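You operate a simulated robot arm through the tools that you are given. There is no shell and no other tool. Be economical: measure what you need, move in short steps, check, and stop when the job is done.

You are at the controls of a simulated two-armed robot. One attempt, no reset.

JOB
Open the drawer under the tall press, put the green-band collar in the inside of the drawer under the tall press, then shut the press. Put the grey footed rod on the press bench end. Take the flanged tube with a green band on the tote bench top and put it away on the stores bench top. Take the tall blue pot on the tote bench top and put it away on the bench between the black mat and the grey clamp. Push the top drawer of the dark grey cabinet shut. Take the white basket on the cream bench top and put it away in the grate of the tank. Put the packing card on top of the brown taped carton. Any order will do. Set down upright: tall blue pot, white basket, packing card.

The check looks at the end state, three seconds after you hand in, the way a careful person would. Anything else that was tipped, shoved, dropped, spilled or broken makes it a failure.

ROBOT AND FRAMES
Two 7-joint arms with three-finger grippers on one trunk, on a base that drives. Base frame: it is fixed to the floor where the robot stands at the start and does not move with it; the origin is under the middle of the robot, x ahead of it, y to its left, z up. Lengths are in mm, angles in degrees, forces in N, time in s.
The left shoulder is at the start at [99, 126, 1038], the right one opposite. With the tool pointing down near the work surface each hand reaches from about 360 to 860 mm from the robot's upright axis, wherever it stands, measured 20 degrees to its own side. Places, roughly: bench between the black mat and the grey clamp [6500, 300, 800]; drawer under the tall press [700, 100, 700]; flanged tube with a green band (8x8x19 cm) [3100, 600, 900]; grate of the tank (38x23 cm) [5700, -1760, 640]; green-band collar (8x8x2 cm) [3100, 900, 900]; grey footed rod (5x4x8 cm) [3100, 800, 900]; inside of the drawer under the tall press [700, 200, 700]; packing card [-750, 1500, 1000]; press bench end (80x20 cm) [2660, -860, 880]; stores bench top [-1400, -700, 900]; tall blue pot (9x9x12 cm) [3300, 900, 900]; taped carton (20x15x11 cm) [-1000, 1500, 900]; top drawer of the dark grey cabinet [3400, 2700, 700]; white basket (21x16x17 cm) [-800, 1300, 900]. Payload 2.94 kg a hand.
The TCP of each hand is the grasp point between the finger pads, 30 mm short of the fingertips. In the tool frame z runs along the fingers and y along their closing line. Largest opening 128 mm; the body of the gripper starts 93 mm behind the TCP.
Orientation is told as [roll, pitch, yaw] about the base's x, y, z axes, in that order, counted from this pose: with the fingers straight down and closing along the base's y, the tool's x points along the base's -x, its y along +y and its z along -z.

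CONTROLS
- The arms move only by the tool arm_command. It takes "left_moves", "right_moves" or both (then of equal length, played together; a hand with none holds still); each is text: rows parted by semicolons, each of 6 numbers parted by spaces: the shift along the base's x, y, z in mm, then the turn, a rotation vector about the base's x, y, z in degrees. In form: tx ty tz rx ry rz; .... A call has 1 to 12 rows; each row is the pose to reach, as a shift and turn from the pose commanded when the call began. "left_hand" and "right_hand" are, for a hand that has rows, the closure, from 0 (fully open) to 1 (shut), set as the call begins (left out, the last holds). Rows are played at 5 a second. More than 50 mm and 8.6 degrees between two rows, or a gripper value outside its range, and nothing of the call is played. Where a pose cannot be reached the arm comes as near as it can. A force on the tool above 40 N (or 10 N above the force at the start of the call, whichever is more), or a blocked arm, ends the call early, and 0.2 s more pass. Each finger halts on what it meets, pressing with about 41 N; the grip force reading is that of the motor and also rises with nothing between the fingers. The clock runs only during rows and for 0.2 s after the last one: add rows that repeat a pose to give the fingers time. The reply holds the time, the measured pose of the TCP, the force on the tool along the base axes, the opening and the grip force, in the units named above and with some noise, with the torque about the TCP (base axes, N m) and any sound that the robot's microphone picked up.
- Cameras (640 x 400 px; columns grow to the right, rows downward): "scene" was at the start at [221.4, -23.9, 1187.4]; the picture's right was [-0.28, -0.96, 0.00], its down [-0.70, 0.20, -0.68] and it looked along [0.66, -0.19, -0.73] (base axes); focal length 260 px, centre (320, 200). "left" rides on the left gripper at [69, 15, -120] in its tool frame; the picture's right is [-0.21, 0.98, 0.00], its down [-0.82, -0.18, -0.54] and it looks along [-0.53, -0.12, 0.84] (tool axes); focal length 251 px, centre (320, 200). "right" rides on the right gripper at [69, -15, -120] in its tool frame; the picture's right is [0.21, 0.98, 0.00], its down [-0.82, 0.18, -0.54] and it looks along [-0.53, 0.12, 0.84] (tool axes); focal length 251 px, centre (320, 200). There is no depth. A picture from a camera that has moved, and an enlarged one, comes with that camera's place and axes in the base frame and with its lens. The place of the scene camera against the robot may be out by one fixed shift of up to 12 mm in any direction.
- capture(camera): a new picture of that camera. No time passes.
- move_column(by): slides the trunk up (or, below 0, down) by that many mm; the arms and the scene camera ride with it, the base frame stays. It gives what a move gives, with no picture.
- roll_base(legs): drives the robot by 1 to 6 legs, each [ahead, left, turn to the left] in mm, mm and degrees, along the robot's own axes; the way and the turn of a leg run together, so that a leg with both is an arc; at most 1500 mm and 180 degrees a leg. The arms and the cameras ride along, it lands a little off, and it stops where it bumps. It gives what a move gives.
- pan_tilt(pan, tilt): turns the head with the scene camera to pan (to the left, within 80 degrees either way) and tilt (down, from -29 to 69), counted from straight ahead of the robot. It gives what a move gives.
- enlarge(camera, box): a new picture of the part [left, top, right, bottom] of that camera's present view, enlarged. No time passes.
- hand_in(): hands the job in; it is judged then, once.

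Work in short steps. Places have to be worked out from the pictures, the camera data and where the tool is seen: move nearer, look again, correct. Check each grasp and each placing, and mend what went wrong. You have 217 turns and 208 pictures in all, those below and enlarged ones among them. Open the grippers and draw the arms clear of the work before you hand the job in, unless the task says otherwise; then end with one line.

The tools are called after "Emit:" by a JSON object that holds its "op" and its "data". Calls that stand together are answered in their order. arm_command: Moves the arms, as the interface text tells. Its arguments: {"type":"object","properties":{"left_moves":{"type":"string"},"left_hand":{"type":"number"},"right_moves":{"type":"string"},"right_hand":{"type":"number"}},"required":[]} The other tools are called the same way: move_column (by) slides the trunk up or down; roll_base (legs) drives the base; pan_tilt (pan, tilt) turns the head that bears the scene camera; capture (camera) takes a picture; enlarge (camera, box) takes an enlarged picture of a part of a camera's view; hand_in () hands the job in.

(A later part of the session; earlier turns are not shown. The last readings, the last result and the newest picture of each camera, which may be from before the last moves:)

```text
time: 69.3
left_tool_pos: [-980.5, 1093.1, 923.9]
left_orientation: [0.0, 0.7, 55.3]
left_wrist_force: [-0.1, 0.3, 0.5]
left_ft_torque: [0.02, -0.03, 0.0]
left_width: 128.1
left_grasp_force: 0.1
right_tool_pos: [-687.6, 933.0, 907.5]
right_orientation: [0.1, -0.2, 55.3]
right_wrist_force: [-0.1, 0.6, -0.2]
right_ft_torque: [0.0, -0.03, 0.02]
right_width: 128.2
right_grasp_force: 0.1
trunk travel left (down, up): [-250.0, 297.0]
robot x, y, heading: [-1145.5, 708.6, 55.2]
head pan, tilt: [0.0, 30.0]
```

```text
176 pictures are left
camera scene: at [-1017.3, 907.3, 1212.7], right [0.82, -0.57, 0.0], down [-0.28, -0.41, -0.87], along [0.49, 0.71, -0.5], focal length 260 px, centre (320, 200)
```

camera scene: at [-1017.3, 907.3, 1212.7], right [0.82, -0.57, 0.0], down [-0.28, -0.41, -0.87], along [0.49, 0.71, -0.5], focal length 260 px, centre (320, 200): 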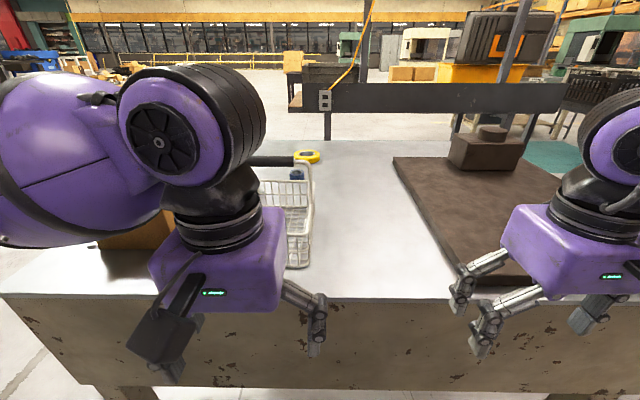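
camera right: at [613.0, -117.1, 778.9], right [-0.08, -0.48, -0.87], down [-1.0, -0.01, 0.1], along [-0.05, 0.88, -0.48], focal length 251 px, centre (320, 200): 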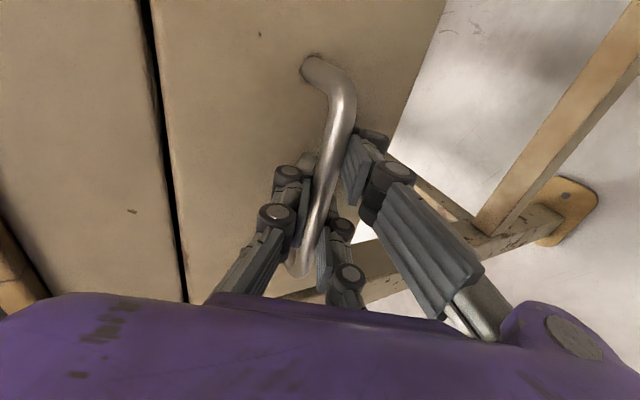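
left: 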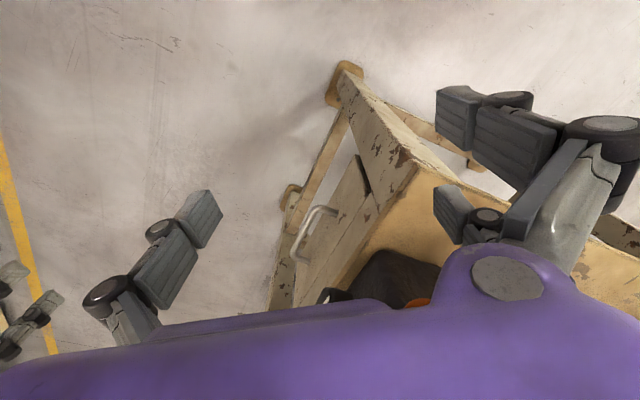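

The left arm hides the basket and carton. I swing the left hand outward to the left.

Emit:
{"op": "arm_command", "data": {"left_moves": "-28 40 0 0 0 0; -56 80 0 0 0 0; -84 120 0 0 0 0; -112 160 0 0 0 0; -140 200 0 0 0 0; -168 240 0 0 0 0; -196 280 0 0 0 0"}}

Emit:
{"op": "pan_tilt", "data": {"pan": 10, "tilt": 40}}

Emit:
{"op": "capture", "data": {"camera": "scene"}}

```text
time: 70.9
left_tool_pos: [-1175.7, 1374.3, 925.9]
left_orientation: [0.0, 0.6, 55.3]
left_wrist_force: [-0.1, 0.7, -0.2]
left_ft_torque: [0.0, -0.01, 0.02]
left_width: 128.1
left_grasp_force: 0.0
right_tool_pos: [-687.9, 932.0, 907.4]
right_orientation: [-0.1, -0.3, 55.3]
right_wrist_force: [-0.1, -0.2, 0.5]
right_ft_torque: [0.01, 0.0, 0.01]
right_width: 128.1
right_grasp_force: 0.0
trunk travel left (down, up): [-250.0, 297.0]
robot x, y, heading: [-1148.8, 711.5, 55.4]
head pan, tilt: [0.0, 30.0]
```

```text
time: 71.6
left_tool_pos: [-1174.3, 1373.0, 925.3]
left_orientation: [0.0, 0.6, 55.3]
left_wrist_force: [-0.1, -0.2, 0.3]
left_ft_torque: [0.0, 0.03, -0.04]
left_width: 127.9
left_grasp_force: 0.0
right_tool_pos: [-686.4, 932.3, 906.8]
right_orientation: [0.0, -0.3, 55.3]
right_wrist_force: [-0.2, -0.4, -0.9]
right_ft_torque: [0.0, 0.01, 0.01]
right_width: 128.2
right_grasp_force: 0.1
trunk travel left (down, up): [-250.0, 297.0]
robot x, y, heading: [-1150.4, 712.0, 55.5]
head pan, tilt: [10.0, 40.0]
```

```text
175 pictures are left
camera scene: at [-1033.2, 910.2, 1197.3], right [0.91, -0.42, 0.0], down [-0.27, -0.58, -0.77], along [0.32, 0.7, -0.64], focal length 260 px, centre (320, 200)
```

scene: 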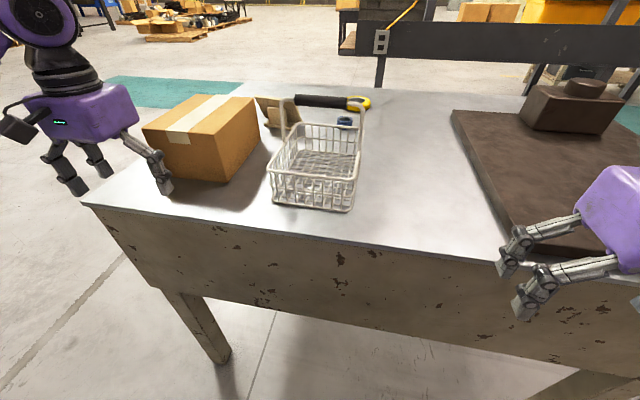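

The basket with arched black-grip handle, taped carton and a tan card behind are visible. I enlarge.

Emit:
{"op": "enlarge", "data": {"camera": "scene", "box": [130, 70, 390, 232]}}

```text
2.46 times, centred on (260, 151) of scene
camera zoom: at [-1033.2, 910.2, 1197.3], right [0.91, -0.42, 0.0], down [-0.27, -0.58, -0.77], along [0.32, 0.7, -0.64], focal length 641 px, centre (468, 321)
```

zoom: 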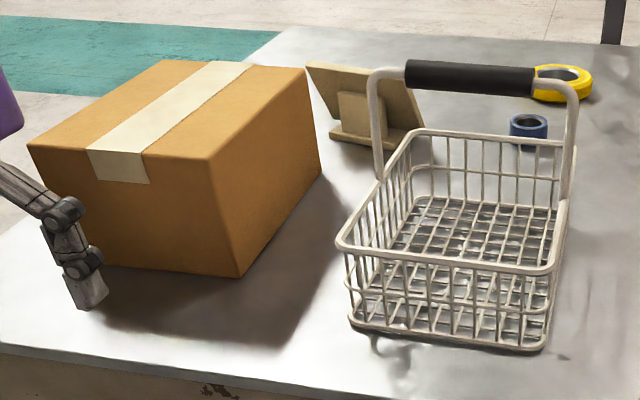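

I estimate table z≈867, basket at (-830,1350) with grip at z≈1030, card at (-831,1620). I raise the left hand, roll 150 mm ahead, and look down at the card with the left camera.

Emit:
{"op": "arm_command", "data": {"left_moves": "0 0 50 0 0 0; 0 0 100 0 0 0; 0 0 150 0 0 0; 0 0 200 0 0 0; 0 0 230 0 0 0; 0 0 230 0 0 0"}}

```text
time: 73.0
left_tool_pos: [-1154.7, 1379.8, 1126.7]
left_orientation: [0.1, 0.4, 55.4]
left_wrist_force: [0.0, -0.6, 0.7]
left_ft_torque: [0.1, 0.01, 0.0]
left_width: 127.8
left_grasp_force: 0.1
left hand out of reach, approached as far as the arm can: row 4, 5, 6
right_tool_pos: [-687.4, 927.5, 908.6]
right_orientation: [0.1, -0.4, 55.4]
right_wrist_force: [-0.1, -0.9, 0.0]
right_ft_torque: [0.09, 0.0, 0.0]
right_width: 127.8
right_grasp_force: 0.0
trunk travel left (down, up): [-250.0, 297.0]
robot x, y, heading: [-1147.2, 708.8, 55.4]
head pan, tilt: [10.0, 40.0]
```

I raise the trunk 150 mm for height, then roll ahead 150 mm.

Emit:
{"op": "move_column", "data": {"by": 150}}

Emit:
{"op": "roll_base", "data": {"legs": [[150, 0, 0]]}}

```text
time: 74.8
left_tool_pos: [-1158.4, 1381.4, 1273.1]
left_orientation: [0.0, 0.7, 55.3]
left_wrist_force: [-0.4, 0.3, -0.1]
left_ft_torque: [-0.02, 0.04, -0.04]
left_width: 128.1
left_grasp_force: 0.0
right_tool_pos: [-686.0, 933.2, 1057.3]
right_orientation: [-0.1, -0.3, 55.3]
right_wrist_force: [0.4, 0.5, 0.0]
right_ft_torque: [0.0, 0.02, 0.03]
right_width: 128.0
right_grasp_force: 0.0
trunk travel left (down, up): [-400.0, 147.0]
robot x, y, heading: [-1150.4, 715.6, 55.2]
head pan, tilt: [10.0, 40.0]
```

```text
time: 76.2
left_tool_pos: [-1071.5, 1505.4, 1273.8]
left_orientation: [0.0, 0.6, 55.3]
left_wrist_force: [-0.4, -0.5, 0.1]
left_ft_torque: [-0.02, -0.02, 0.0]
left_width: 127.9
left_grasp_force: 0.0
right_tool_pos: [-600.3, 1054.6, 1056.7]
right_orientation: [0.0, -0.2, 55.3]
right_wrist_force: [0.1, 1.0, -0.7]
right_ft_torque: [-0.02, 0.02, -0.05]
right_width: 128.1
right_grasp_force: 0.0
trunk travel left (down, up): [-400.0, 147.0]
robot x, y, heading: [-1064.3, 837.0, 55.2]
head pan, tilt: [10.0, 40.0]
```

Move the left hand over near the card and take pictures.

Emit:
{"op": "arm_command", "data": {"left_moves": "34 5 -25 0 0 0; 68 10 -50 0 0 0; 102 15 -75 0 0 0; 137 20 -100 0 0 0; 171 25 -124 0 0 0; 171 25 -124 0 0 0"}}

Emit:
{"op": "capture", "data": {"camera": "left"}}

Emit:
{"op": "capture", "data": {"camera": "scene"}}

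```text
time: 77.6
left_tool_pos: [-901.8, 1530.3, 1148.9]
left_orientation: [-0.1, 0.6, 55.3]
left_wrist_force: [0.0, 0.6, 0.9]
left_ft_torque: [0.02, -0.02, -0.01]
left_width: 127.9
left_grasp_force: 0.1
right_tool_pos: [-603.0, 1053.4, 1057.2]
right_orientation: [-0.1, -0.3, 55.2]
right_wrist_force: [-1.5, -0.3, 0.0]
right_ft_torque: [0.02, -0.04, 0.01]
right_width: 128.1
right_grasp_force: 0.1
trunk travel left (down, up): [-400.0, 147.0]
robot x, y, heading: [-1069.5, 834.7, 55.4]
head pan, tilt: [10.0, 40.0]
```

```text
173 pictures are left
camera left: at [-953.1, 1483.4, 1270.4], right [-0.68, 0.73, 0.0], down [0.62, 0.58, 0.53], along [0.39, 0.36, -0.85], focal length 251 px, centre (320, 200)
```

left: 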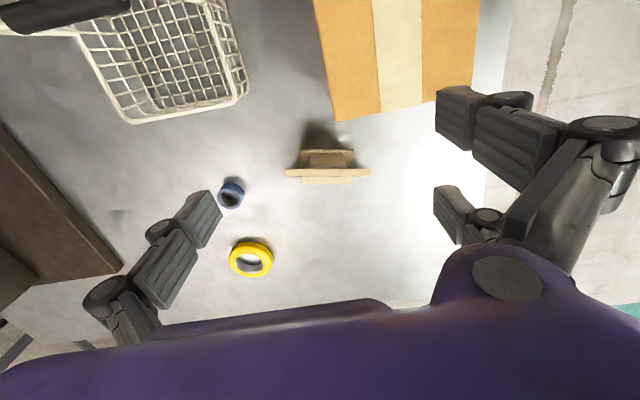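

```text
172 pictures are left
camera scene: at [-970.5, 1000.9, 1347.4], right [0.91, -0.42, 0.0], down [-0.27, -0.58, -0.77], along [0.32, 0.7, -0.64], focal length 260 px, centre (320, 200)
```

scene: 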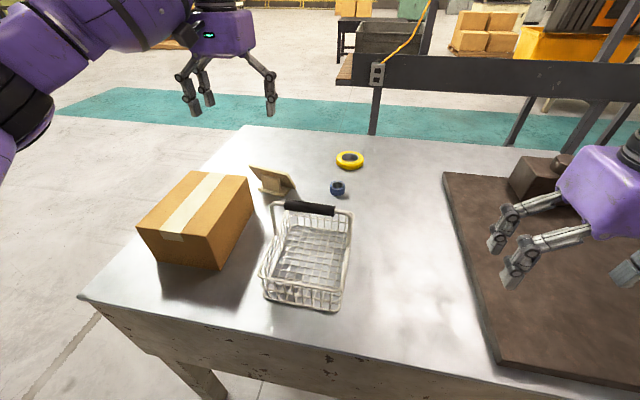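

I enlarge on the card.

Emit:
{"op": "enlarge", "data": {"camera": "left", "box": [250, 110, 410, 210]}}

Emit:
{"op": "enlarge", "data": {"camera": "scene", "box": [220, 140, 380, 240]}}

```text
4.00 times, centred on (330, 160) of left
camera zoom: at [-953.1, 1483.4, 1270.4], right [-0.68, 0.73, 0.0], down [0.62, 0.58, 0.53], along [0.39, 0.36, -0.85], focal length 1006 px, centre (280, 360)
```

zoom: 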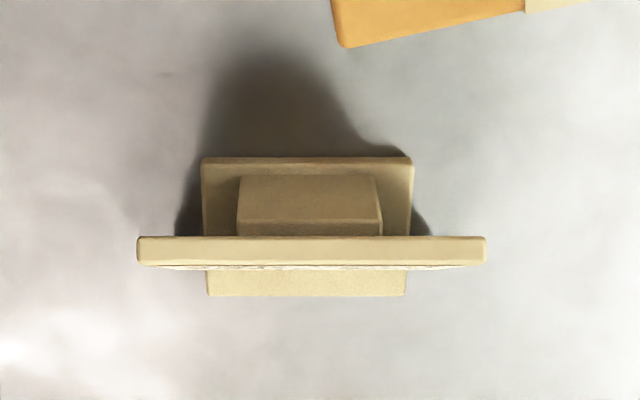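

```text
4.00 times, centred on (300, 190) of scene
camera zoom: at [-970.5, 1000.9, 1347.4], right [0.91, -0.42, 0.0], down [-0.27, -0.58, -0.77], along [0.32, 0.7, -0.64], focal length 1042 px, centre (400, 240)
```

zoom: 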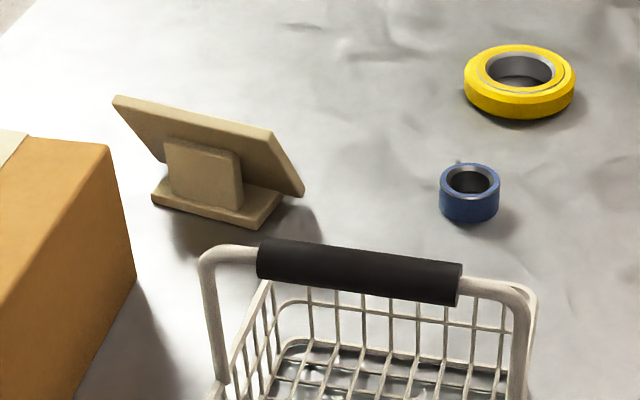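

I work out the card: a panel tilted ~27° (top toward me) on a foot with a ~57 mm wide back block at (-847,1596), block z 880–924. I'll grip the block's sides with the tool pitched 27° along the panel; moving to a pregrasp.

Emit:
{"op": "arm_command", "data": {"left_moves": "5 8 -32 4.1 -3.5 -2.4; 11 16 -64 8.2 -7.1 -4.8; 16 24 -95 12.2 -10.6 -7.3; 22 32 -127 16.3 -14.2 -9.7; 27 40 -159 20.4 -17.7 -12.1; 27 40 -159 20.4 -17.7 -12.1", "left_hand": 0.3}}

Emit:
{"op": "capture", "data": {"camera": "left"}}

Emit:
{"op": "enlarge", "data": {"camera": "scene", "box": [180, 90, 380, 215]}}

```text
time: 79.0
left_tool_pos: [-872.8, 1571.2, 991.5]
left_orientation: [0.0, -26.3, 42.8]
left_wrist_force: [0.6, -0.3, 0.2]
left_ft_torque: [-0.01, 0.04, -0.01]
left_width: 89.8
left_grasp_force: 0.1
right_tool_pos: [-600.4, 1054.0, 1057.8]
right_orientation: [0.0, -0.3, 55.1]
right_wrist_force: [0.1, -0.7, -0.8]
right_ft_torque: [0.01, 0.04, -0.01]
right_width: 128.1
right_grasp_force: 0.0
trunk travel left (down, up): [-400.0, 147.0]
robot x, y, heading: [-1063.1, 832.2, 55.2]
head pan, tilt: [10.0, 40.0]
```

```text
169 pictures are left
camera left: at [-968.6, 1503.5, 1068.3], right [-0.52, 0.85, 0.1], down [0.49, 0.2, 0.85], along [0.7, 0.49, -0.52], focal length 251 px, centre (320, 200)
```

left: 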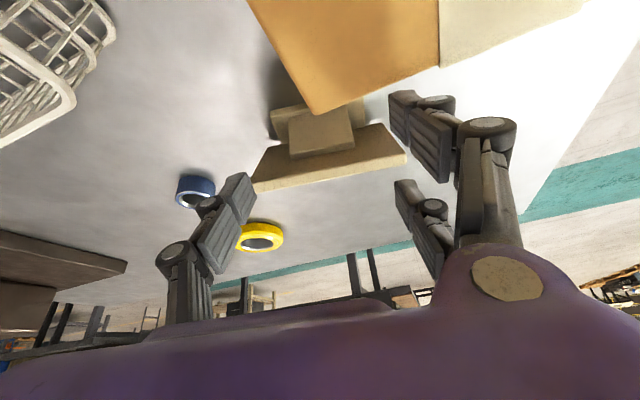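

```text
3.20 times, centred on (280, 152) of scene
camera zoom: at [-969.2, 1001.1, 1347.3], right [0.91, -0.42, 0.0], down [-0.27, -0.58, -0.77], along [0.32, 0.7, -0.64], focal length 833 px, centre (448, 352)
```

zoom: 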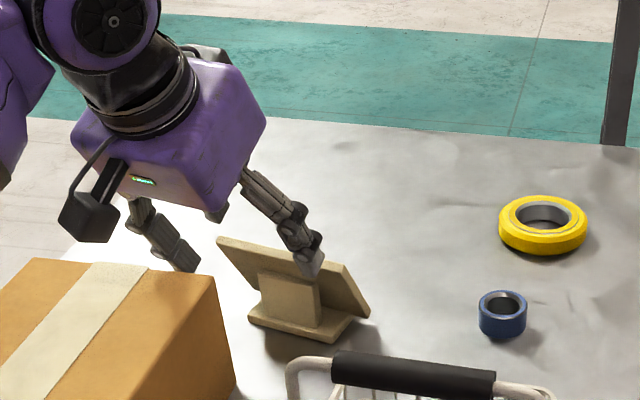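

Emit:
{"op": "enlarge", "data": {"camera": "left", "box": [220, 70, 440, 208]}}

```text
2.90 times, centred on (330, 139) of left
camera zoom: at [-968.6, 1503.5, 1068.3], right [-0.52, 0.85, 0.1], down [0.49, 0.2, 0.85], along [0.7, 0.49, -0.52], focal length 729 px, centre (291, 377)
```

zoom: 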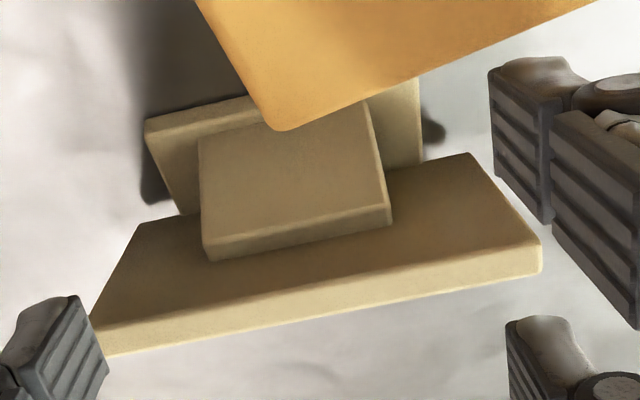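

The numbers agree. I advance 70 mm along the fingers so that they straddle the block (camera housing stays above the carton top), then close.

Emit:
{"op": "arm_command", "data": {"left_moves": "8 7 -21 0 0 0; 15 14 -42 0 0 0; 23 22 -62 0 0 0; 23 22 -62 0 0 0"}}

Emit:
{"op": "enlarge", "data": {"camera": "scene", "box": [180, 90, 380, 215]}}

Emit:
{"op": "capture", "data": {"camera": "left"}}

```text
time: 80.0
left_tool_pos: [-851.5, 1592.2, 928.6]
left_orientation: [-0.1, -26.3, 42.8]
left_wrist_force: [0.1, -0.1, 2.9]
left_ft_torque: [0.1, -0.02, 0.03]
left_width: 101.2
left_grasp_force: 0.3
right_tool_pos: [-600.7, 1053.2, 1057.4]
right_orientation: [0.0, -0.3, 55.2]
right_wrist_force: [-0.7, 0.7, 0.8]
right_ft_torque: [0.05, -0.04, -0.01]
right_width: 127.9
right_grasp_force: 0.0
trunk travel left (down, up): [-400.0, 147.0]
robot x, y, heading: [-1065.4, 836.0, 55.3]
head pan, tilt: [10.0, 40.0]
```

```text
3.20 times, centred on (280, 152) of scene
camera zoom: at [-970.1, 1000.1, 1347.4], right [0.91, -0.42, 0.0], down [-0.27, -0.58, -0.77], along [0.32, 0.7, -0.64], focal length 833 px, centre (448, 352)
```

zoom: 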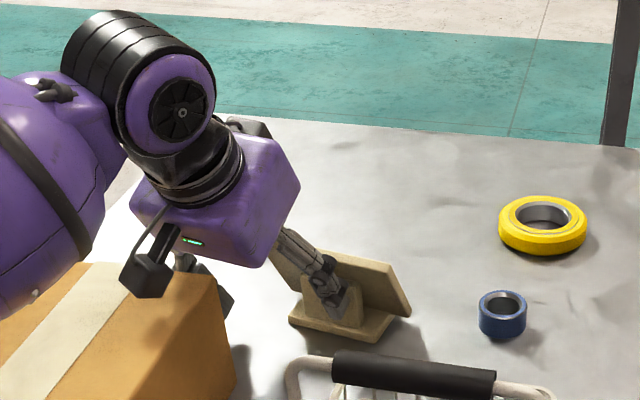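

```text
165 pictures are left
camera left: at [-946.1, 1524.7, 1005.1], right [-0.52, 0.85, 0.09], down [0.49, 0.21, 0.85], along [0.7, 0.49, -0.52], focal length 251 px, centre (320, 200)
```

left: 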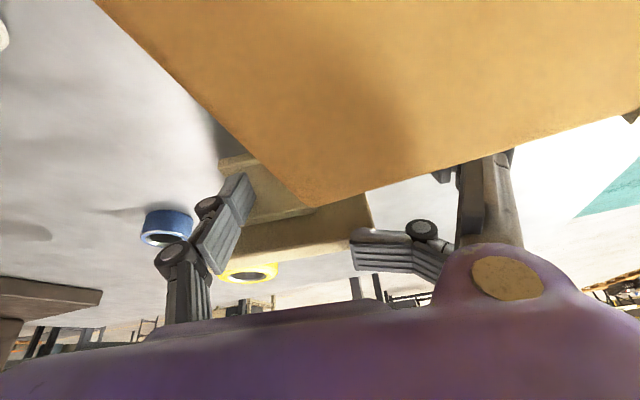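

The gripper visibly has a pair of fingers on one side (spread ±30 mm), and it shoved the card sideways. I retreat along the finger axis and look again.

Emit:
{"op": "arm_command", "data": {"left_moves": "-8 -7 21 0 0 0; -15 -14 42 0 0 0; -23 -22 62 0 0 0; -30 -29 83 0 0 0; -45 -60 110 0 0 0; -60 -90 130 0 0 0"}}

Emit:
{"op": "capture", "data": {"camera": "left"}}

Emit:
{"op": "enlarge", "data": {"camera": "scene", "box": [180, 90, 380, 215]}}

```text
time: 81.4
left_tool_pos: [-911.3, 1502.3, 1059.6]
left_orientation: [0.0, -26.4, 42.9]
left_wrist_force: [0.7, -0.2, 0.8]
left_ft_torque: [0.01, 0.02, 0.03]
left_width: 90.0
left_grasp_force: 0.0
right_tool_pos: [-601.7, 1053.9, 1057.0]
right_orientation: [0.0, -0.2, 55.2]
right_wrist_force: [-0.6, -0.2, -0.1]
right_ft_torque: [0.0, 0.0, -0.01]
right_width: 128.2
right_grasp_force: 0.1
trunk travel left (down, up): [-400.0, 147.0]
robot x, y, heading: [-1064.9, 831.0, 55.2]
head pan, tilt: [10.0, 40.0]
```

```text
164 pictures are left
camera left: at [-1007.4, 1434.5, 1136.9], right [-0.52, 0.85, 0.1], down [0.49, 0.21, 0.85], along [0.7, 0.49, -0.52], focal length 251 px, centre (320, 200)
```

left: 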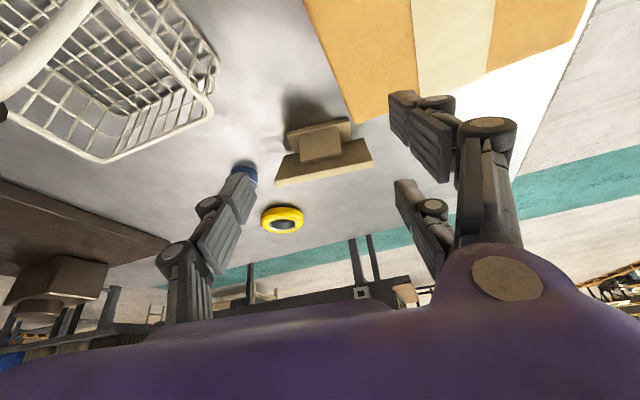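

```text
3.20 times, centred on (280, 152) of scene
camera zoom: at [-969.9, 1000.7, 1347.3], right [0.91, -0.42, 0.0], down [-0.27, -0.58, -0.77], along [0.32, 0.7, -0.64], focal length 833 px, centre (448, 352)
```

zoom: 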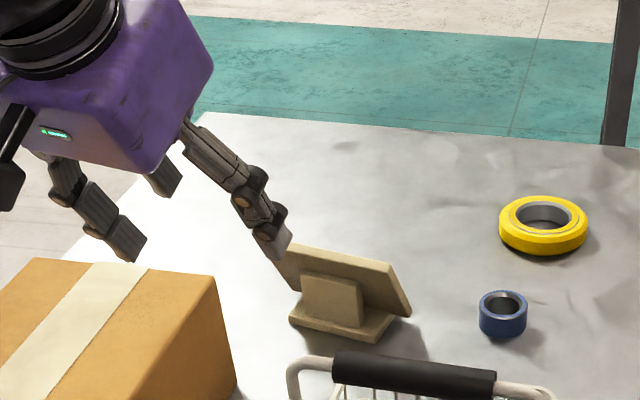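

The card slid ~35 mm but stands. I turn the gripper 90° about its own axis so it can pinch the panel's top (single finger behind, pair in front).

Emit:
{"op": "arm_command", "data": {"left_moves": "1 3 6 2.7 2.5 -7.3; 2 7 13 5.4 5.1 -14.6; 3 10 19 8.1 7.6 -21.9; 4 14 25 10.8 10.1 -29.2; 5 17 32 13.5 12.6 -36.5; 6 21 38 16.3 15.2 -43.7; 7 24 45 19 17.7 -51; 8 28 51 21.7 20.2 -58.3; 9 31 57 24.4 22.7 -65.6; 10 35 64 27.1 25.3 -72.9; 11 38 70 29.8 27.8 -80.2; 11 38 70 29.8 27.8 -80.2", "left_hand": 0.3}}

Emit:
{"op": "capture", "data": {"camera": "left"}}

Emit:
{"op": "capture", "data": {"camera": "scene"}}

```text
time: 84.0
left_tool_pos: [-899.2, 1540.3, 1128.5]
left_orientation: [26.8, 0.6, -46.8]
left_wrist_force: [0.8, -0.4, -1.4]
left_ft_torque: [0.02, 0.01, 0.0]
left_width: 89.3
left_grasp_force: 0.0
right_tool_pos: [-601.2, 1055.4, 1057.6]
right_orientation: [0.0, -0.2, 55.2]
right_wrist_force: [-1.2, 0.3, -0.1]
right_ft_torque: [-0.05, -0.01, 0.0]
right_width: 128.1
right_grasp_force: 0.0
trunk travel left (down, up): [-400.0, 147.0]
robot x, y, heading: [-1058.7, 836.7, 55.6]
head pan, tilt: [10.0, 40.0]
```

```text
162 pictures are left
camera left: at [-976.1, 1561.6, 1243.9], right [0.79, 0.44, 0.44], down [0.27, -0.88, 0.39], along [0.56, -0.19, -0.81], focal length 251 px, centre (320, 200)
```

left: 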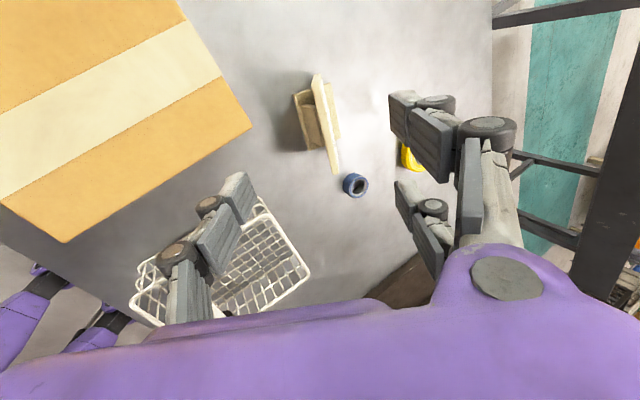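

```text
161 pictures are left
camera scene: at [-969.5, 1001.4, 1347.2], right [0.91, -0.42, 0.0], down [-0.27, -0.58, -0.77], along [0.32, 0.7, -0.64], focal length 260 px, centre (320, 200)
```

scene: 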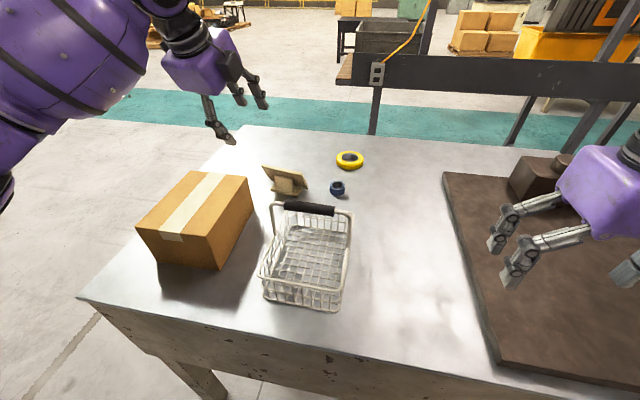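

Orientation achieved. I enlarge the card in both views to locate its top edge.

Emit:
{"op": "enlarge", "data": {"camera": "left", "box": [260, 60, 420, 210]}}

Emit:
{"op": "enlarge", "data": {"camera": "scene", "box": [220, 140, 380, 240]}}

```text
2.67 times, centred on (340, 135) of left
camera zoom: at [-976.1, 1561.6, 1243.9], right [0.79, 0.44, 0.44], down [0.27, -0.88, 0.39], along [0.56, -0.19, -0.81], focal length 670 px, centre (267, 373)
```

zoom: 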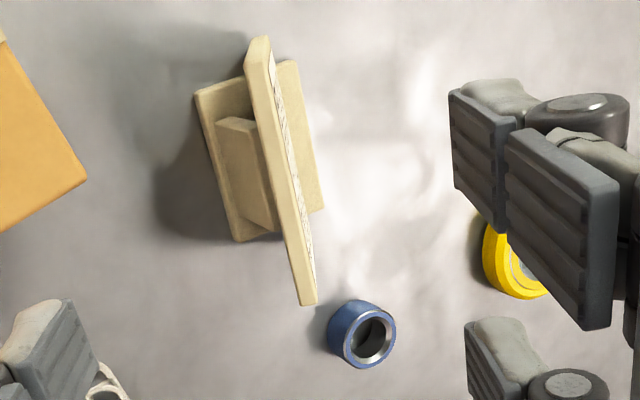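

```text
4.00 times, centred on (300, 190) of scene
camera zoom: at [-969.5, 1001.4, 1347.2], right [0.91, -0.42, 0.0], down [-0.27, -0.58, -0.77], along [0.32, 0.7, -0.64], focal length 1042 px, centre (400, 240)
```

zoom: 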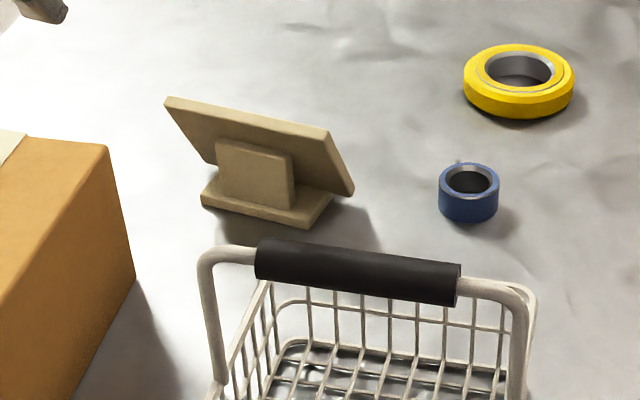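

Panel top-edge middle is at about (-815,1584,953). I move to a pregrasp 60 mm up the panel axis with the fingers half closed.

Emit:
{"op": "arm_command", "data": {"left_moves": "21 8 -38 0 0 0; 42 15 -77 0 0 0; 62 23 -115 0 0 0; 62 23 -115 0 0 0", "left_hand": 0.6}}

Emit:
{"op": "capture", "data": {"camera": "left"}}

Emit:
{"op": "enlarge", "data": {"camera": "scene", "box": [180, 90, 380, 215]}}

```text
time: 85.0
left_tool_pos: [-836.4, 1561.0, 1014.1]
left_orientation: [27.0, 0.7, -46.8]
left_wrist_force: [-0.2, -1.2, 0.9]
left_ft_torque: [-0.01, 0.0, -0.03]
left_width: 51.4
left_grasp_force: 0.1
right_tool_pos: [-602.0, 1054.7, 1057.4]
right_orientation: [-0.1, -0.3, 55.2]
right_wrist_force: [-0.3, -0.1, 0.3]
right_ft_torque: [0.03, 0.02, -0.04]
right_width: 128.0
right_grasp_force: 0.1
trunk travel left (down, up): [-400.0, 147.0]
robot x, y, heading: [-1066.7, 832.3, 55.2]
head pan, tilt: [10.0, 40.0]
```

```text
158 pictures are left
camera left: at [-913.0, 1582.8, 1128.5], right [0.78, 0.44, 0.44], down [0.27, -0.88, 0.39], along [0.56, -0.19, -0.81], focal length 251 px, centre (320, 200)
```

left: 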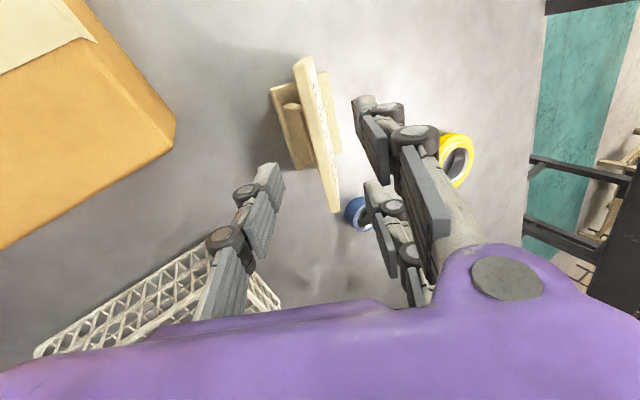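

```text
3.20 times, centred on (280, 152) of scene
camera zoom: at [-970.0, 1001.0, 1347.4], right [0.91, -0.42, 0.0], down [-0.27, -0.58, -0.77], along [0.32, 0.7, -0.64], focal length 833 px, centre (448, 352)
```

zoom: 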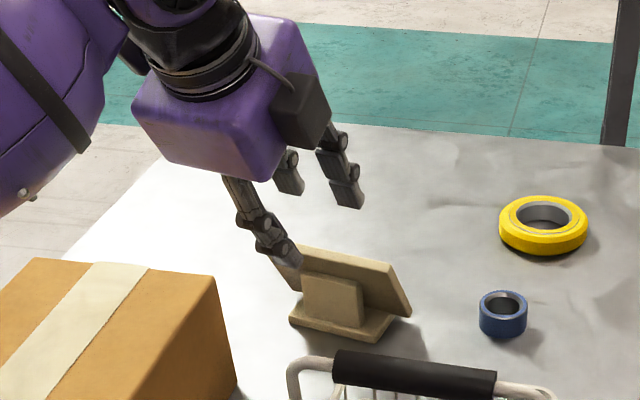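

Aligned. I descend 60 mm along the panel and check.

Emit:
{"op": "arm_command", "data": {"left_moves": "10 10 -27 0 0 0; 20 20 -53 0 0 0; 20 20 -53 0 0 0"}}

Emit:
{"op": "capture", "data": {"camera": "left"}}

Emit:
{"op": "enlarge", "data": {"camera": "scene", "box": [180, 90, 380, 215]}}

```text
time: 85.8
left_tool_pos: [-815.4, 1581.5, 960.1]
left_orientation: [26.9, 0.6, -46.8]
left_wrist_force: [-0.2, 0.8, 1.1]
left_ft_torque: [0.04, -0.02, 0.02]
left_width: 51.2
left_grasp_force: 0.1
right_tool_pos: [-600.5, 1055.5, 1057.9]
right_orientation: [0.0, -0.1, 55.2]
right_wrist_force: [0.0, -0.1, 0.4]
right_ft_torque: [0.0, 0.02, 0.05]
right_width: 128.2
right_grasp_force: 0.0
trunk travel left (down, up): [-400.0, 147.0]
robot x, y, heading: [-1066.5, 834.3, 55.2]
head pan, tilt: [10.0, 40.0]
```

```text
156 pictures are left
camera left: at [-892.9, 1603.5, 1073.6], right [0.78, 0.44, 0.44], down [0.27, -0.88, 0.39], along [0.56, -0.19, -0.81], focal length 251 px, centre (320, 200)
```

left: 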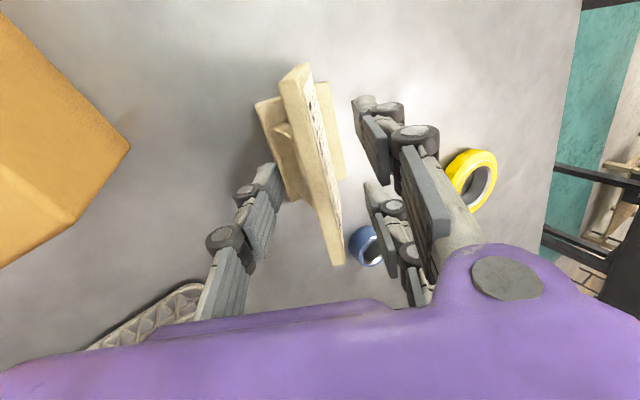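

```text
3.20 times, centred on (280, 152) of scene
camera zoom: at [-969.7, 1001.1, 1347.3], right [0.91, -0.42, 0.0], down [-0.27, -0.58, -0.77], along [0.32, 0.7, -0.64], focal length 833 px, centre (448, 352)
```

zoom: 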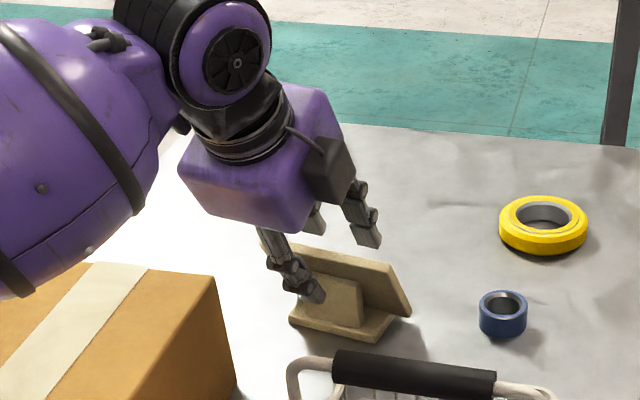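

The back finger is near the block's top; I raise 6 mm along the axis and close.

Emit:
{"op": "arm_command", "data": {"left_moves": "-2 -2 5 0 0 0; -2 -2 5 0 0 0"}}

Emit:
{"op": "arm_command", "data": {"left_moves": "0 0 0 0 0 0; 0 0 0 0 0 0; 0 0 0 0 0 0; 0 0 0 0 0 0", "left_hand": 1}}

Emit:
{"op": "capture", "data": {"camera": "left"}}

Emit:
{"op": "enlarge", "data": {"camera": "scene", "box": [180, 90, 380, 215]}}

```text
time: 86.4
left_tool_pos: [-818.7, 1579.4, 964.1]
left_orientation: [26.9, 0.7, -46.8]
left_wrist_force: [0.0, 1.0, 0.1]
left_ft_torque: [0.02, 0.03, 0.0]
left_width: 51.1
left_grasp_force: 0.1
right_tool_pos: [-600.5, 1055.1, 1057.0]
right_orientation: [-0.1, -0.1, 55.1]
right_wrist_force: [0.7, 0.3, -0.3]
right_ft_torque: [-0.04, -0.02, 0.0]
right_width: 127.9
right_grasp_force: 0.0
trunk travel left (down, up): [-400.0, 147.0]
robot x, y, heading: [-1061.7, 832.6, 55.4]
head pan, tilt: [10.0, 40.0]
```

```text
time: 87.4
left_tool_pos: [-819.5, 1580.3, 965.1]
left_orientation: [26.9, 0.5, -46.8]
left_wrist_force: [0.1, 1.1, 0.1]
left_ft_torque: [0.01, -0.05, 0.01]
left_width: 9.4
left_grasp_force: 36.5
right_tool_pos: [-601.7, 1053.4, 1056.2]
right_orientation: [0.0, -0.3, 55.1]
right_wrist_force: [-0.7, -1.2, 0.3]
right_ft_torque: [-0.01, -0.01, -0.01]
right_width: 128.2
right_grasp_force: 0.1
trunk travel left (down, up): [-400.0, 147.0]
robot x, y, heading: [-1067.0, 835.5, 55.2]
head pan, tilt: [10.0, 40.0]
```

```text
154 pictures are left
camera left: at [-894.9, 1601.8, 1079.4], right [0.78, 0.44, 0.44], down [0.27, -0.88, 0.39], along [0.56, -0.19, -0.81], focal length 251 px, centre (320, 200)
```

left: 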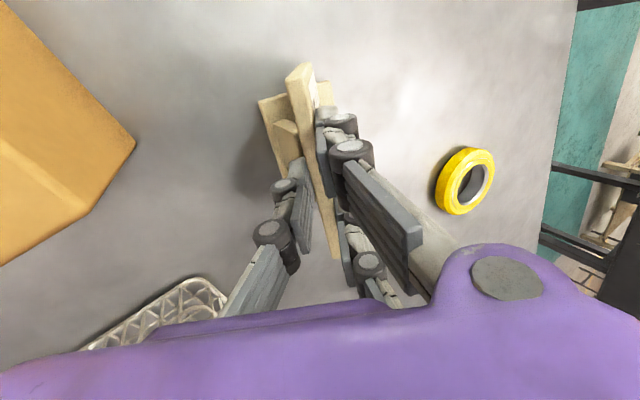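

```text
3.20 times, centred on (280, 152) of scene
camera zoom: at [-969.4, 1001.4, 1347.2], right [0.91, -0.42, 0.0], down [-0.27, -0.58, -0.77], along [0.32, 0.7, -0.64], focal length 833 px, centre (448, 352)
```

zoom: 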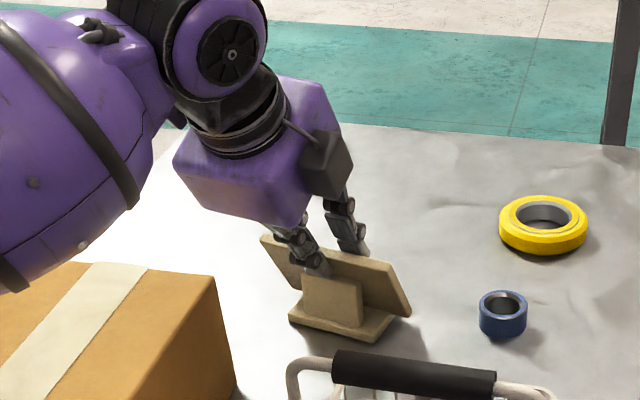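

Panel gripped (9.4 mm), card unmoved. I lift it 150 mm and carry it over the carton centre (~(-1029,1511)).

Emit:
{"op": "arm_command", "data": {"left_moves": "0 0 40 0 0 0; 0 0 80 0 0 0; 0 0 120 0 0 0; 0 0 155 0 0 0; -46 -18 155 0 0 0; -93 -36 155 0 0 0; -139 -53 155 0 0 0; -186 -71 155 0 0 0; -232 -89 155 0 0 0; -232 -89 155 0 0 0"}}

Emit:
{"op": "capture", "data": {"camera": "scene"}}

Emit:
{"op": "capture", "data": {"camera": "left"}}

```text
refused: row 6 steps farther than a row can; nothing moved
```

```text
152 pictures are left
camera scene: at [-969.4, 1001.4, 1347.2], right [0.91, -0.42, 0.0], down [-0.27, -0.58, -0.77], along [0.32, 0.7, -0.64], focal length 260 px, centre (320, 200)
```

scene: 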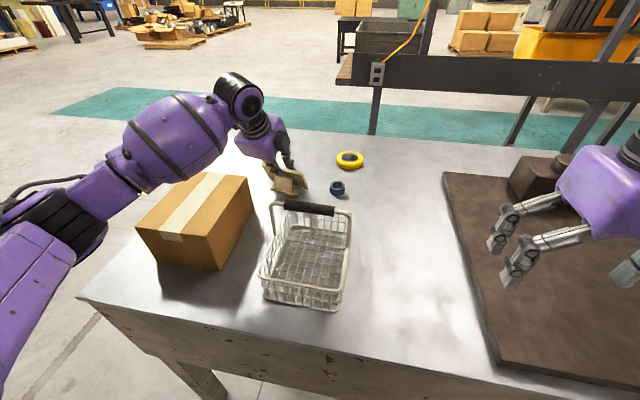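

```text
151 pictures are left
camera left: at [-894.9, 1601.8, 1079.4], right [0.78, 0.44, 0.44], down [0.27, -0.88, 0.39], along [0.56, -0.19, -0.81], focal length 251 px, centre (320, 200)
```

left: 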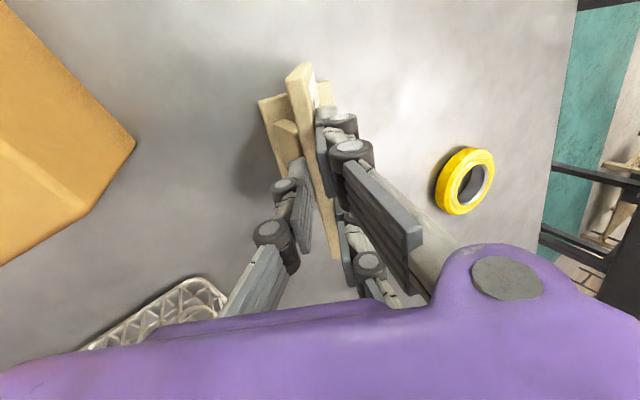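

Step size just over 50; I resend with 6 lateral rows.

Emit:
{"op": "arm_command", "data": {"left_moves": "0 0 40 0 0 0; 0 0 80 0 0 0; 0 0 120 0 0 0; 0 0 155 0 0 0; -39 -15 155 0 0 0; -77 -30 155 0 0 0; -116 -45 155 0 0 0; -155 -59 155 0 0 0; -193 -74 155 0 0 0; -232 -89 155 0 0 0; -232 -89 155 0 0 0"}}

```text
time: 89.8
left_tool_pos: [-1049.3, 1490.2, 1117.2]
left_orientation: [26.9, 0.6, -46.8]
left_wrist_force: [-0.4, 0.4, -0.1]
left_ft_torque: [-0.04, 0.04, -0.01]
left_width: 8.9
left_grasp_force: 37.5
right_tool_pos: [-599.1, 1055.6, 1055.9]
right_orientation: [-0.1, -0.2, 55.2]
right_wrist_force: [0.3, 0.6, 1.0]
right_ft_torque: [-0.03, 0.01, -0.02]
right_width: 128.0
right_grasp_force: 0.0
trunk travel left (down, up): [-400.0, 147.0]
robot x, y, heading: [-1060.3, 834.4, 55.1]
head pan, tilt: [10.0, 40.0]
```

Emit:
{"op": "capture", "data": {"camera": "scene"}}

Emit:
{"op": "capture", "data": {"camera": "left"}}

```text
150 pictures are left
camera scene: at [-968.3, 1002.1, 1347.0], right [0.91, -0.42, 0.0], down [-0.27, -0.58, -0.77], along [0.32, 0.69, -0.64], focal length 260 px, centre (320, 200)
```

scene: 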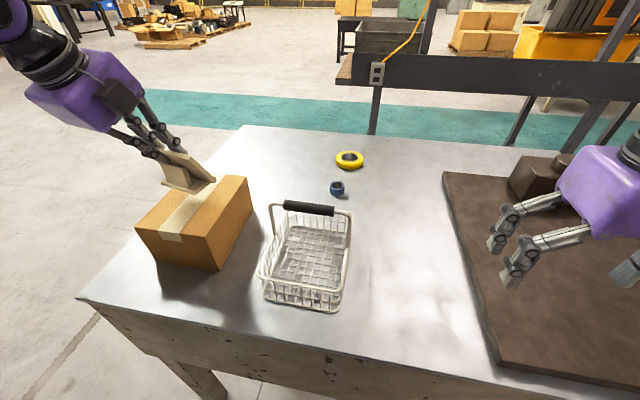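

```text
149 pictures are left
camera left: at [-1125.9, 1511.6, 1232.9], right [0.79, 0.44, 0.44], down [0.27, -0.88, 0.39], along [0.56, -0.19, -0.81], focal length 251 px, centre (320, 200)
```

left: 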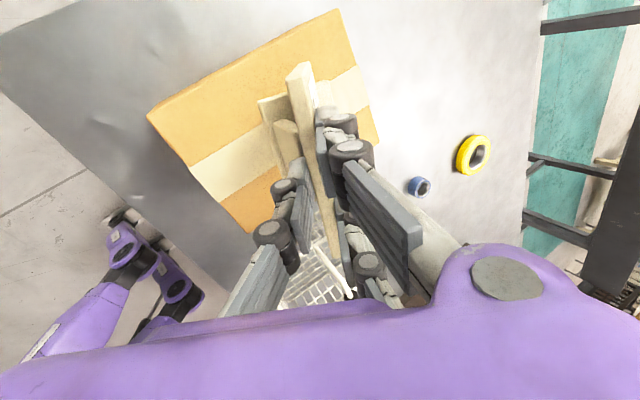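

Foot hovers over the carton's centre, as wanted. I lower until contact.

Emit:
{"op": "arm_command", "data": {"left_moves": "0 0 -15 0 0 0; 0 0 -30 0 0 0; 0 0 -36 0 0 0; 0 0 -38 0 0 0; 0 0 -40 0 0 0; 0 0 -40 0 0 0"}}

Emit:
{"op": "enlarge", "data": {"camera": "scene", "box": [100, 80, 300, 280]}}

```text
time: 91.2
left_tool_pos: [-1052.2, 1492.1, 1079.7]
left_orientation: [26.7, 0.6, -46.8]
left_wrist_force: [-0.3, 0.0, -2.1]
left_ft_torque: [-0.04, 0.03, 0.03]
left_width: 9.4
left_grasp_force: 37.1
right_tool_pos: [-601.9, 1053.9, 1056.0]
right_orientation: [0.0, -0.2, 55.2]
right_wrist_force: [0.4, -0.6, 0.8]
right_ft_torque: [0.02, -0.02, 0.0]
right_width: 127.9
right_grasp_force: 0.0
trunk travel left (down, up): [-400.0, 147.0]
robot x, y, heading: [-1064.8, 832.8, 55.2]
head pan, tilt: [10.0, 40.0]
```

```text
2.00 times, centred on (200, 180) of scene
camera zoom: at [-969.4, 1001.5, 1347.2], right [0.91, -0.42, 0.0], down [-0.27, -0.58, -0.77], along [0.32, 0.7, -0.64], focal length 521 px, centre (560, 240)
```

zoom: 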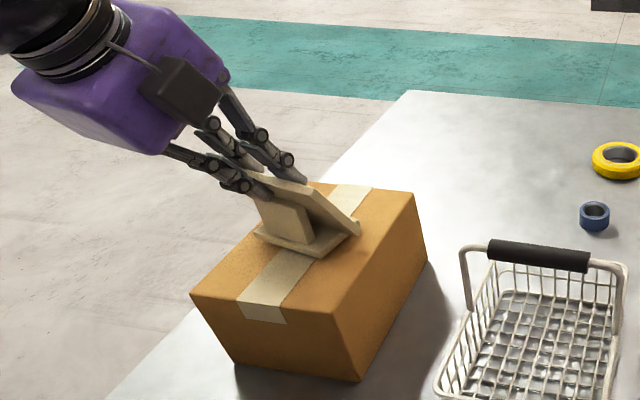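

Almost down; lower in 2 mm steps until contact.

Emit:
{"op": "arm_command", "data": {"left_moves": "0 0 -2 0 0 0; 0 0 -4 0 0 0; 0 0 -5 0 0 0; 0 0 -6 0 0 0; 0 0 -7 0 0 0; 0 0 -8 0 0 0; 0 0 -9 0 0 0; 0 0 -10 0 0 0"}}

```text
time: 93.0
left_tool_pos: [-1051.5, 1492.5, 1074.5]
left_orientation: [27.3, 0.8, -46.7]
left_wrist_force: [-4.9, 1.1, 22.3]
left_ft_torque: [-0.25, -0.78, -0.01]
left_width: 9.5
left_grasp_force: 37.0
right_tool_pos: [-601.5, 1053.0, 1058.4]
right_orientation: [0.0, -0.3, 55.2]
right_wrist_force: [0.0, 0.3, -0.5]
right_ft_torque: [0.02, 0.0, 0.01]
right_width: 127.9
right_grasp_force: 0.1
trunk travel left (down, up): [-400.0, 147.0]
robot x, y, heading: [-1062.1, 836.7, 55.1]
head pan, tilt: [10.0, 40.0]
```

Contact (22 N). I ease up 4 mm, open, then retreat along the finger axis.

Emit:
{"op": "arm_command", "data": {"left_moves": "0 0 4 0 0 0; 0 0 4 0 0 0"}}

Emit:
{"op": "arm_command", "data": {"left_moves": "0 0 0 0 0 0; 0 0 0 0 0 0; 0 0 0 0 0 0; -10 -9 27 0 0 0; -20 -19 53 0 0 0; -33 -31 89 0 0 0; -33 -31 120 0 0 0", "left_hand": 0.6}}

Emit:
{"op": "enlarge", "data": {"camera": "scene", "box": [100, 80, 300, 280]}}

```text
time: 93.6
left_tool_pos: [-1051.8, 1491.3, 1073.7]
left_orientation: [26.8, 0.5, -46.8]
left_wrist_force: [-1.6, 3.8, 8.1]
left_ft_torque: [0.12, -0.28, 0.12]
left_width: 9.4
left_grasp_force: 36.7
right_tool_pos: [-601.2, 1053.1, 1057.0]
right_orientation: [0.0, -0.3, 55.2]
right_wrist_force: [0.7, -0.3, -0.1]
right_ft_torque: [0.0, 0.0, -0.01]
right_width: 128.0
right_grasp_force: 0.2
trunk travel left (down, up): [-400.0, 147.0]
robot x, y, heading: [-1063.7, 835.6, 55.3]
head pan, tilt: [10.0, 40.0]
```

```text
time: 95.2
left_tool_pos: [-1084.1, 1460.4, 1196.1]
left_orientation: [26.7, 0.6, -46.7]
left_wrist_force: [-0.8, -0.5, 0.2]
left_ft_torque: [0.0, 0.02, -0.02]
left_width: 51.1
left_grasp_force: 0.1
right_tool_pos: [-600.3, 1054.5, 1057.3]
right_orientation: [0.0, -0.2, 55.2]
right_wrist_force: [0.0, -0.8, -0.7]
right_ft_torque: [-0.03, -0.02, 0.02]
right_width: 127.9
right_grasp_force: 0.1
trunk travel left (down, up): [-400.0, 147.0]
robot x, y, heading: [-1062.4, 833.7, 55.3]
head pan, tilt: [10.0, 40.0]
```

```text
2.00 times, centred on (200, 180) of scene
camera zoom: at [-968.8, 1001.1, 1347.2], right [0.91, -0.42, 0.0], down [-0.27, -0.58, -0.77], along [0.32, 0.7, -0.64], focal length 521 px, centre (560, 240)
```

zoom: 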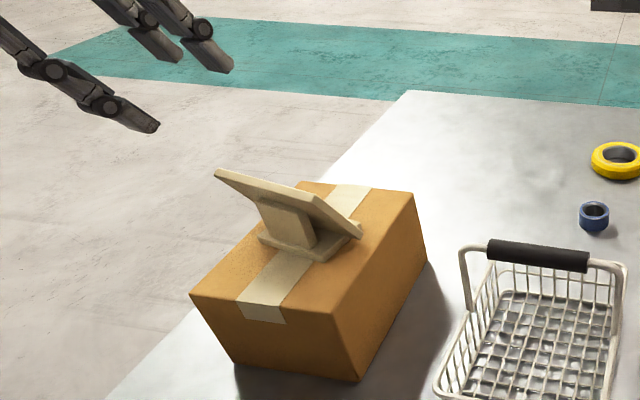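

Card is standing on the carton. Now the basket: bar grip centre ≈(-840,1335,~1022), bar along (0.835,-0.55). The left hand's closing line already lies nearly across it, so I straighten it and move above.

Emit:
{"op": "arm_command", "data": {"left_moves": "41 -21 -11 -3.4 2.9 2.2; 81 -42 -22 -6.9 5.8 4.4; 122 -62 -33 -10.3 8.7 6.6; 163 -83 -44 -13.7 11.7 8.9; 203 -104 -55 -17.2 14.6 11.1; 244 -125 -66 -20.6 17.5 13.3; 244 -125 -66 -20.6 17.5 13.3", "left_hand": 0.3}}

Emit:
{"op": "capture", "data": {"camera": "left"}}

Emit:
{"op": "capture", "data": {"camera": "scene"}}

```text
time: 96.8
left_tool_pos: [-859.5, 1357.0, 1138.5]
left_orientation: [-0.1, 0.7, -33.4]
left_wrist_force: [-0.4, 0.0, -0.9]
left_ft_torque: [0.02, 0.0, -0.01]
left_width: 89.7
left_grasp_force: 0.1
left hand out of reach, approached as far as the arm can: row 6, 7
right_tool_pos: [-602.0, 1054.0, 1057.8]
right_orientation: [-0.1, -0.2, 55.3]
right_wrist_force: [0.1, -0.7, 0.0]
right_ft_torque: [0.06, -0.03, 0.0]
right_width: 128.1
right_grasp_force: 0.1
trunk travel left (down, up): [-400.0, 147.0]
robot x, y, heading: [-1062.8, 835.1, 55.3]
head pan, tilt: [10.0, 40.0]
```

```text
146 pictures are left
camera left: at [-907.6, 1406.0, 1259.9], right [0.72, 0.7, 0.0], down [0.59, -0.61, 0.53], along [0.37, -0.38, -0.85], focal length 251 px, centre (320, 200)
```

left: 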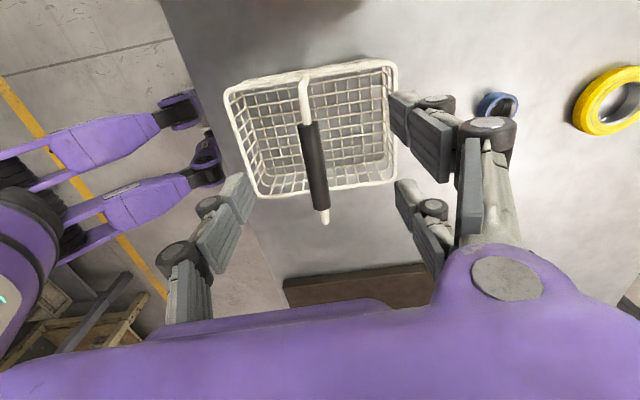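

```text
145 pictures are left
camera scene: at [-969.9, 1001.0, 1347.4], right [0.91, -0.42, 0.0], down [-0.27, -0.58, -0.77], along [0.32, 0.7, -0.64], focal length 260 px, centre (320, 200)
```

scene: 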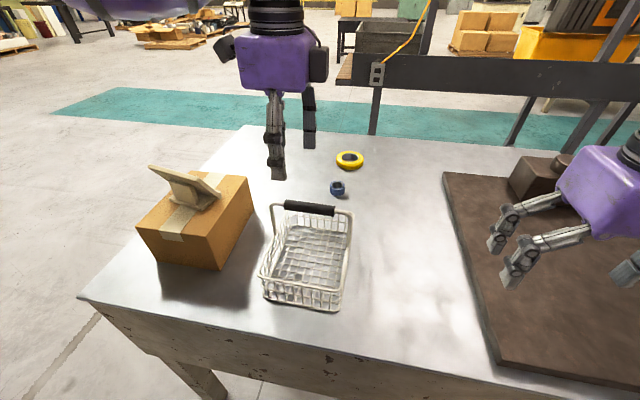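

The bar centre triangulates to (-839,1326,1030). The arm is cramped, so I roll back 120 mm then re-aim.

Emit:
{"op": "roll_base", "data": {"legs": [[-120, 0, 0]]}}

```text
time: 98.0
left_tool_pos: [-927.3, 1256.9, 1137.7]
left_orientation: [-0.2, 0.8, -33.6]
left_wrist_force: [0.3, 1.3, 0.6]
left_ft_torque: [0.04, -0.01, -0.03]
left_width: 89.6
left_grasp_force: 0.1
right_tool_pos: [-670.5, 955.6, 1056.5]
right_orientation: [-0.1, -0.2, 55.3]
right_wrist_force: [-0.3, -0.5, 0.3]
right_ft_torque: [-0.03, 0.01, 0.02]
right_width: 128.0
right_grasp_force: 0.0
trunk travel left (down, up): [-400.0, 147.0]
robot x, y, heading: [-1133.9, 735.0, 55.1]
head pan, tilt: [10.0, 40.0]
```

Emit:
{"op": "arm_command", "data": {"left_moves": "29 23 -12 0 0 -1; 59 46 -25 0 0 -2; 88 69 -38 0 0 -3; 88 69 -38 0 0 -3"}}

Emit:
{"op": "capture", "data": {"camera": "left"}}

Emit:
{"op": "capture", "data": {"camera": "scene"}}

```text
time: 99.0
left_tool_pos: [-929.5, 1302.1, 1071.7]
left_orientation: [-0.1, 0.5, -36.5]
left_wrist_force: [0.7, 0.3, 1.6]
left_ft_torque: [-0.06, 0.01, -0.01]
left_width: 89.3
left_grasp_force: 0.1
left hand out of reach, approached as far as the arm can: row 1, 2, 3, 4
right_tool_pos: [-670.1, 957.9, 1057.2]
right_orientation: [-0.1, -0.1, 55.1]
right_wrist_force: [0.3, 0.1, -0.3]
right_ft_torque: [-0.08, 0.0, 0.02]
right_width: 127.7
right_grasp_force: 0.0
trunk travel left (down, up): [-400.0, 147.0]
robot x, y, heading: [-1133.5, 736.4, 55.1]
head pan, tilt: [10.0, 40.0]
```

```text
144 pictures are left
camera left: at [-974.7, 1354.8, 1192.4], right [0.75, 0.66, 0.0], down [0.56, -0.64, 0.53], along [0.35, -0.4, -0.85], focal length 251 px, centre (320, 200)
```

left: 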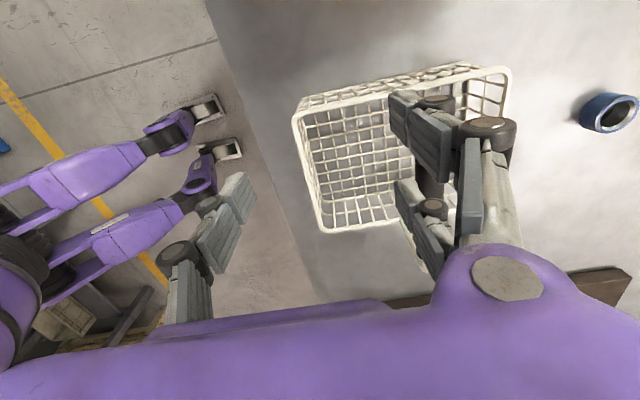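

```text
143 pictures are left
camera scene: at [-1037.9, 904.5, 1346.8], right [0.91, -0.42, 0.0], down [-0.27, -0.58, -0.76], along [0.32, 0.69, -0.64], focal length 260 px, centre (320, 200)
```

scene: 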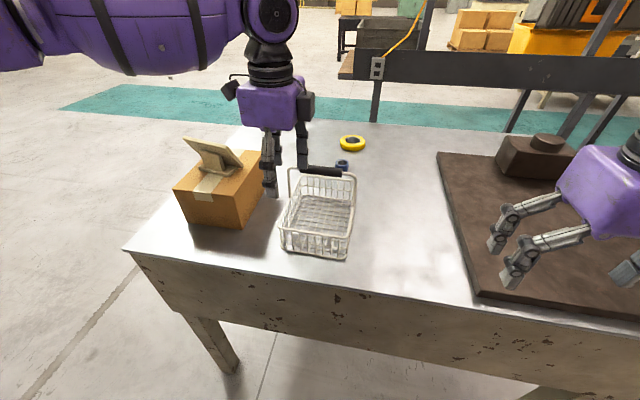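

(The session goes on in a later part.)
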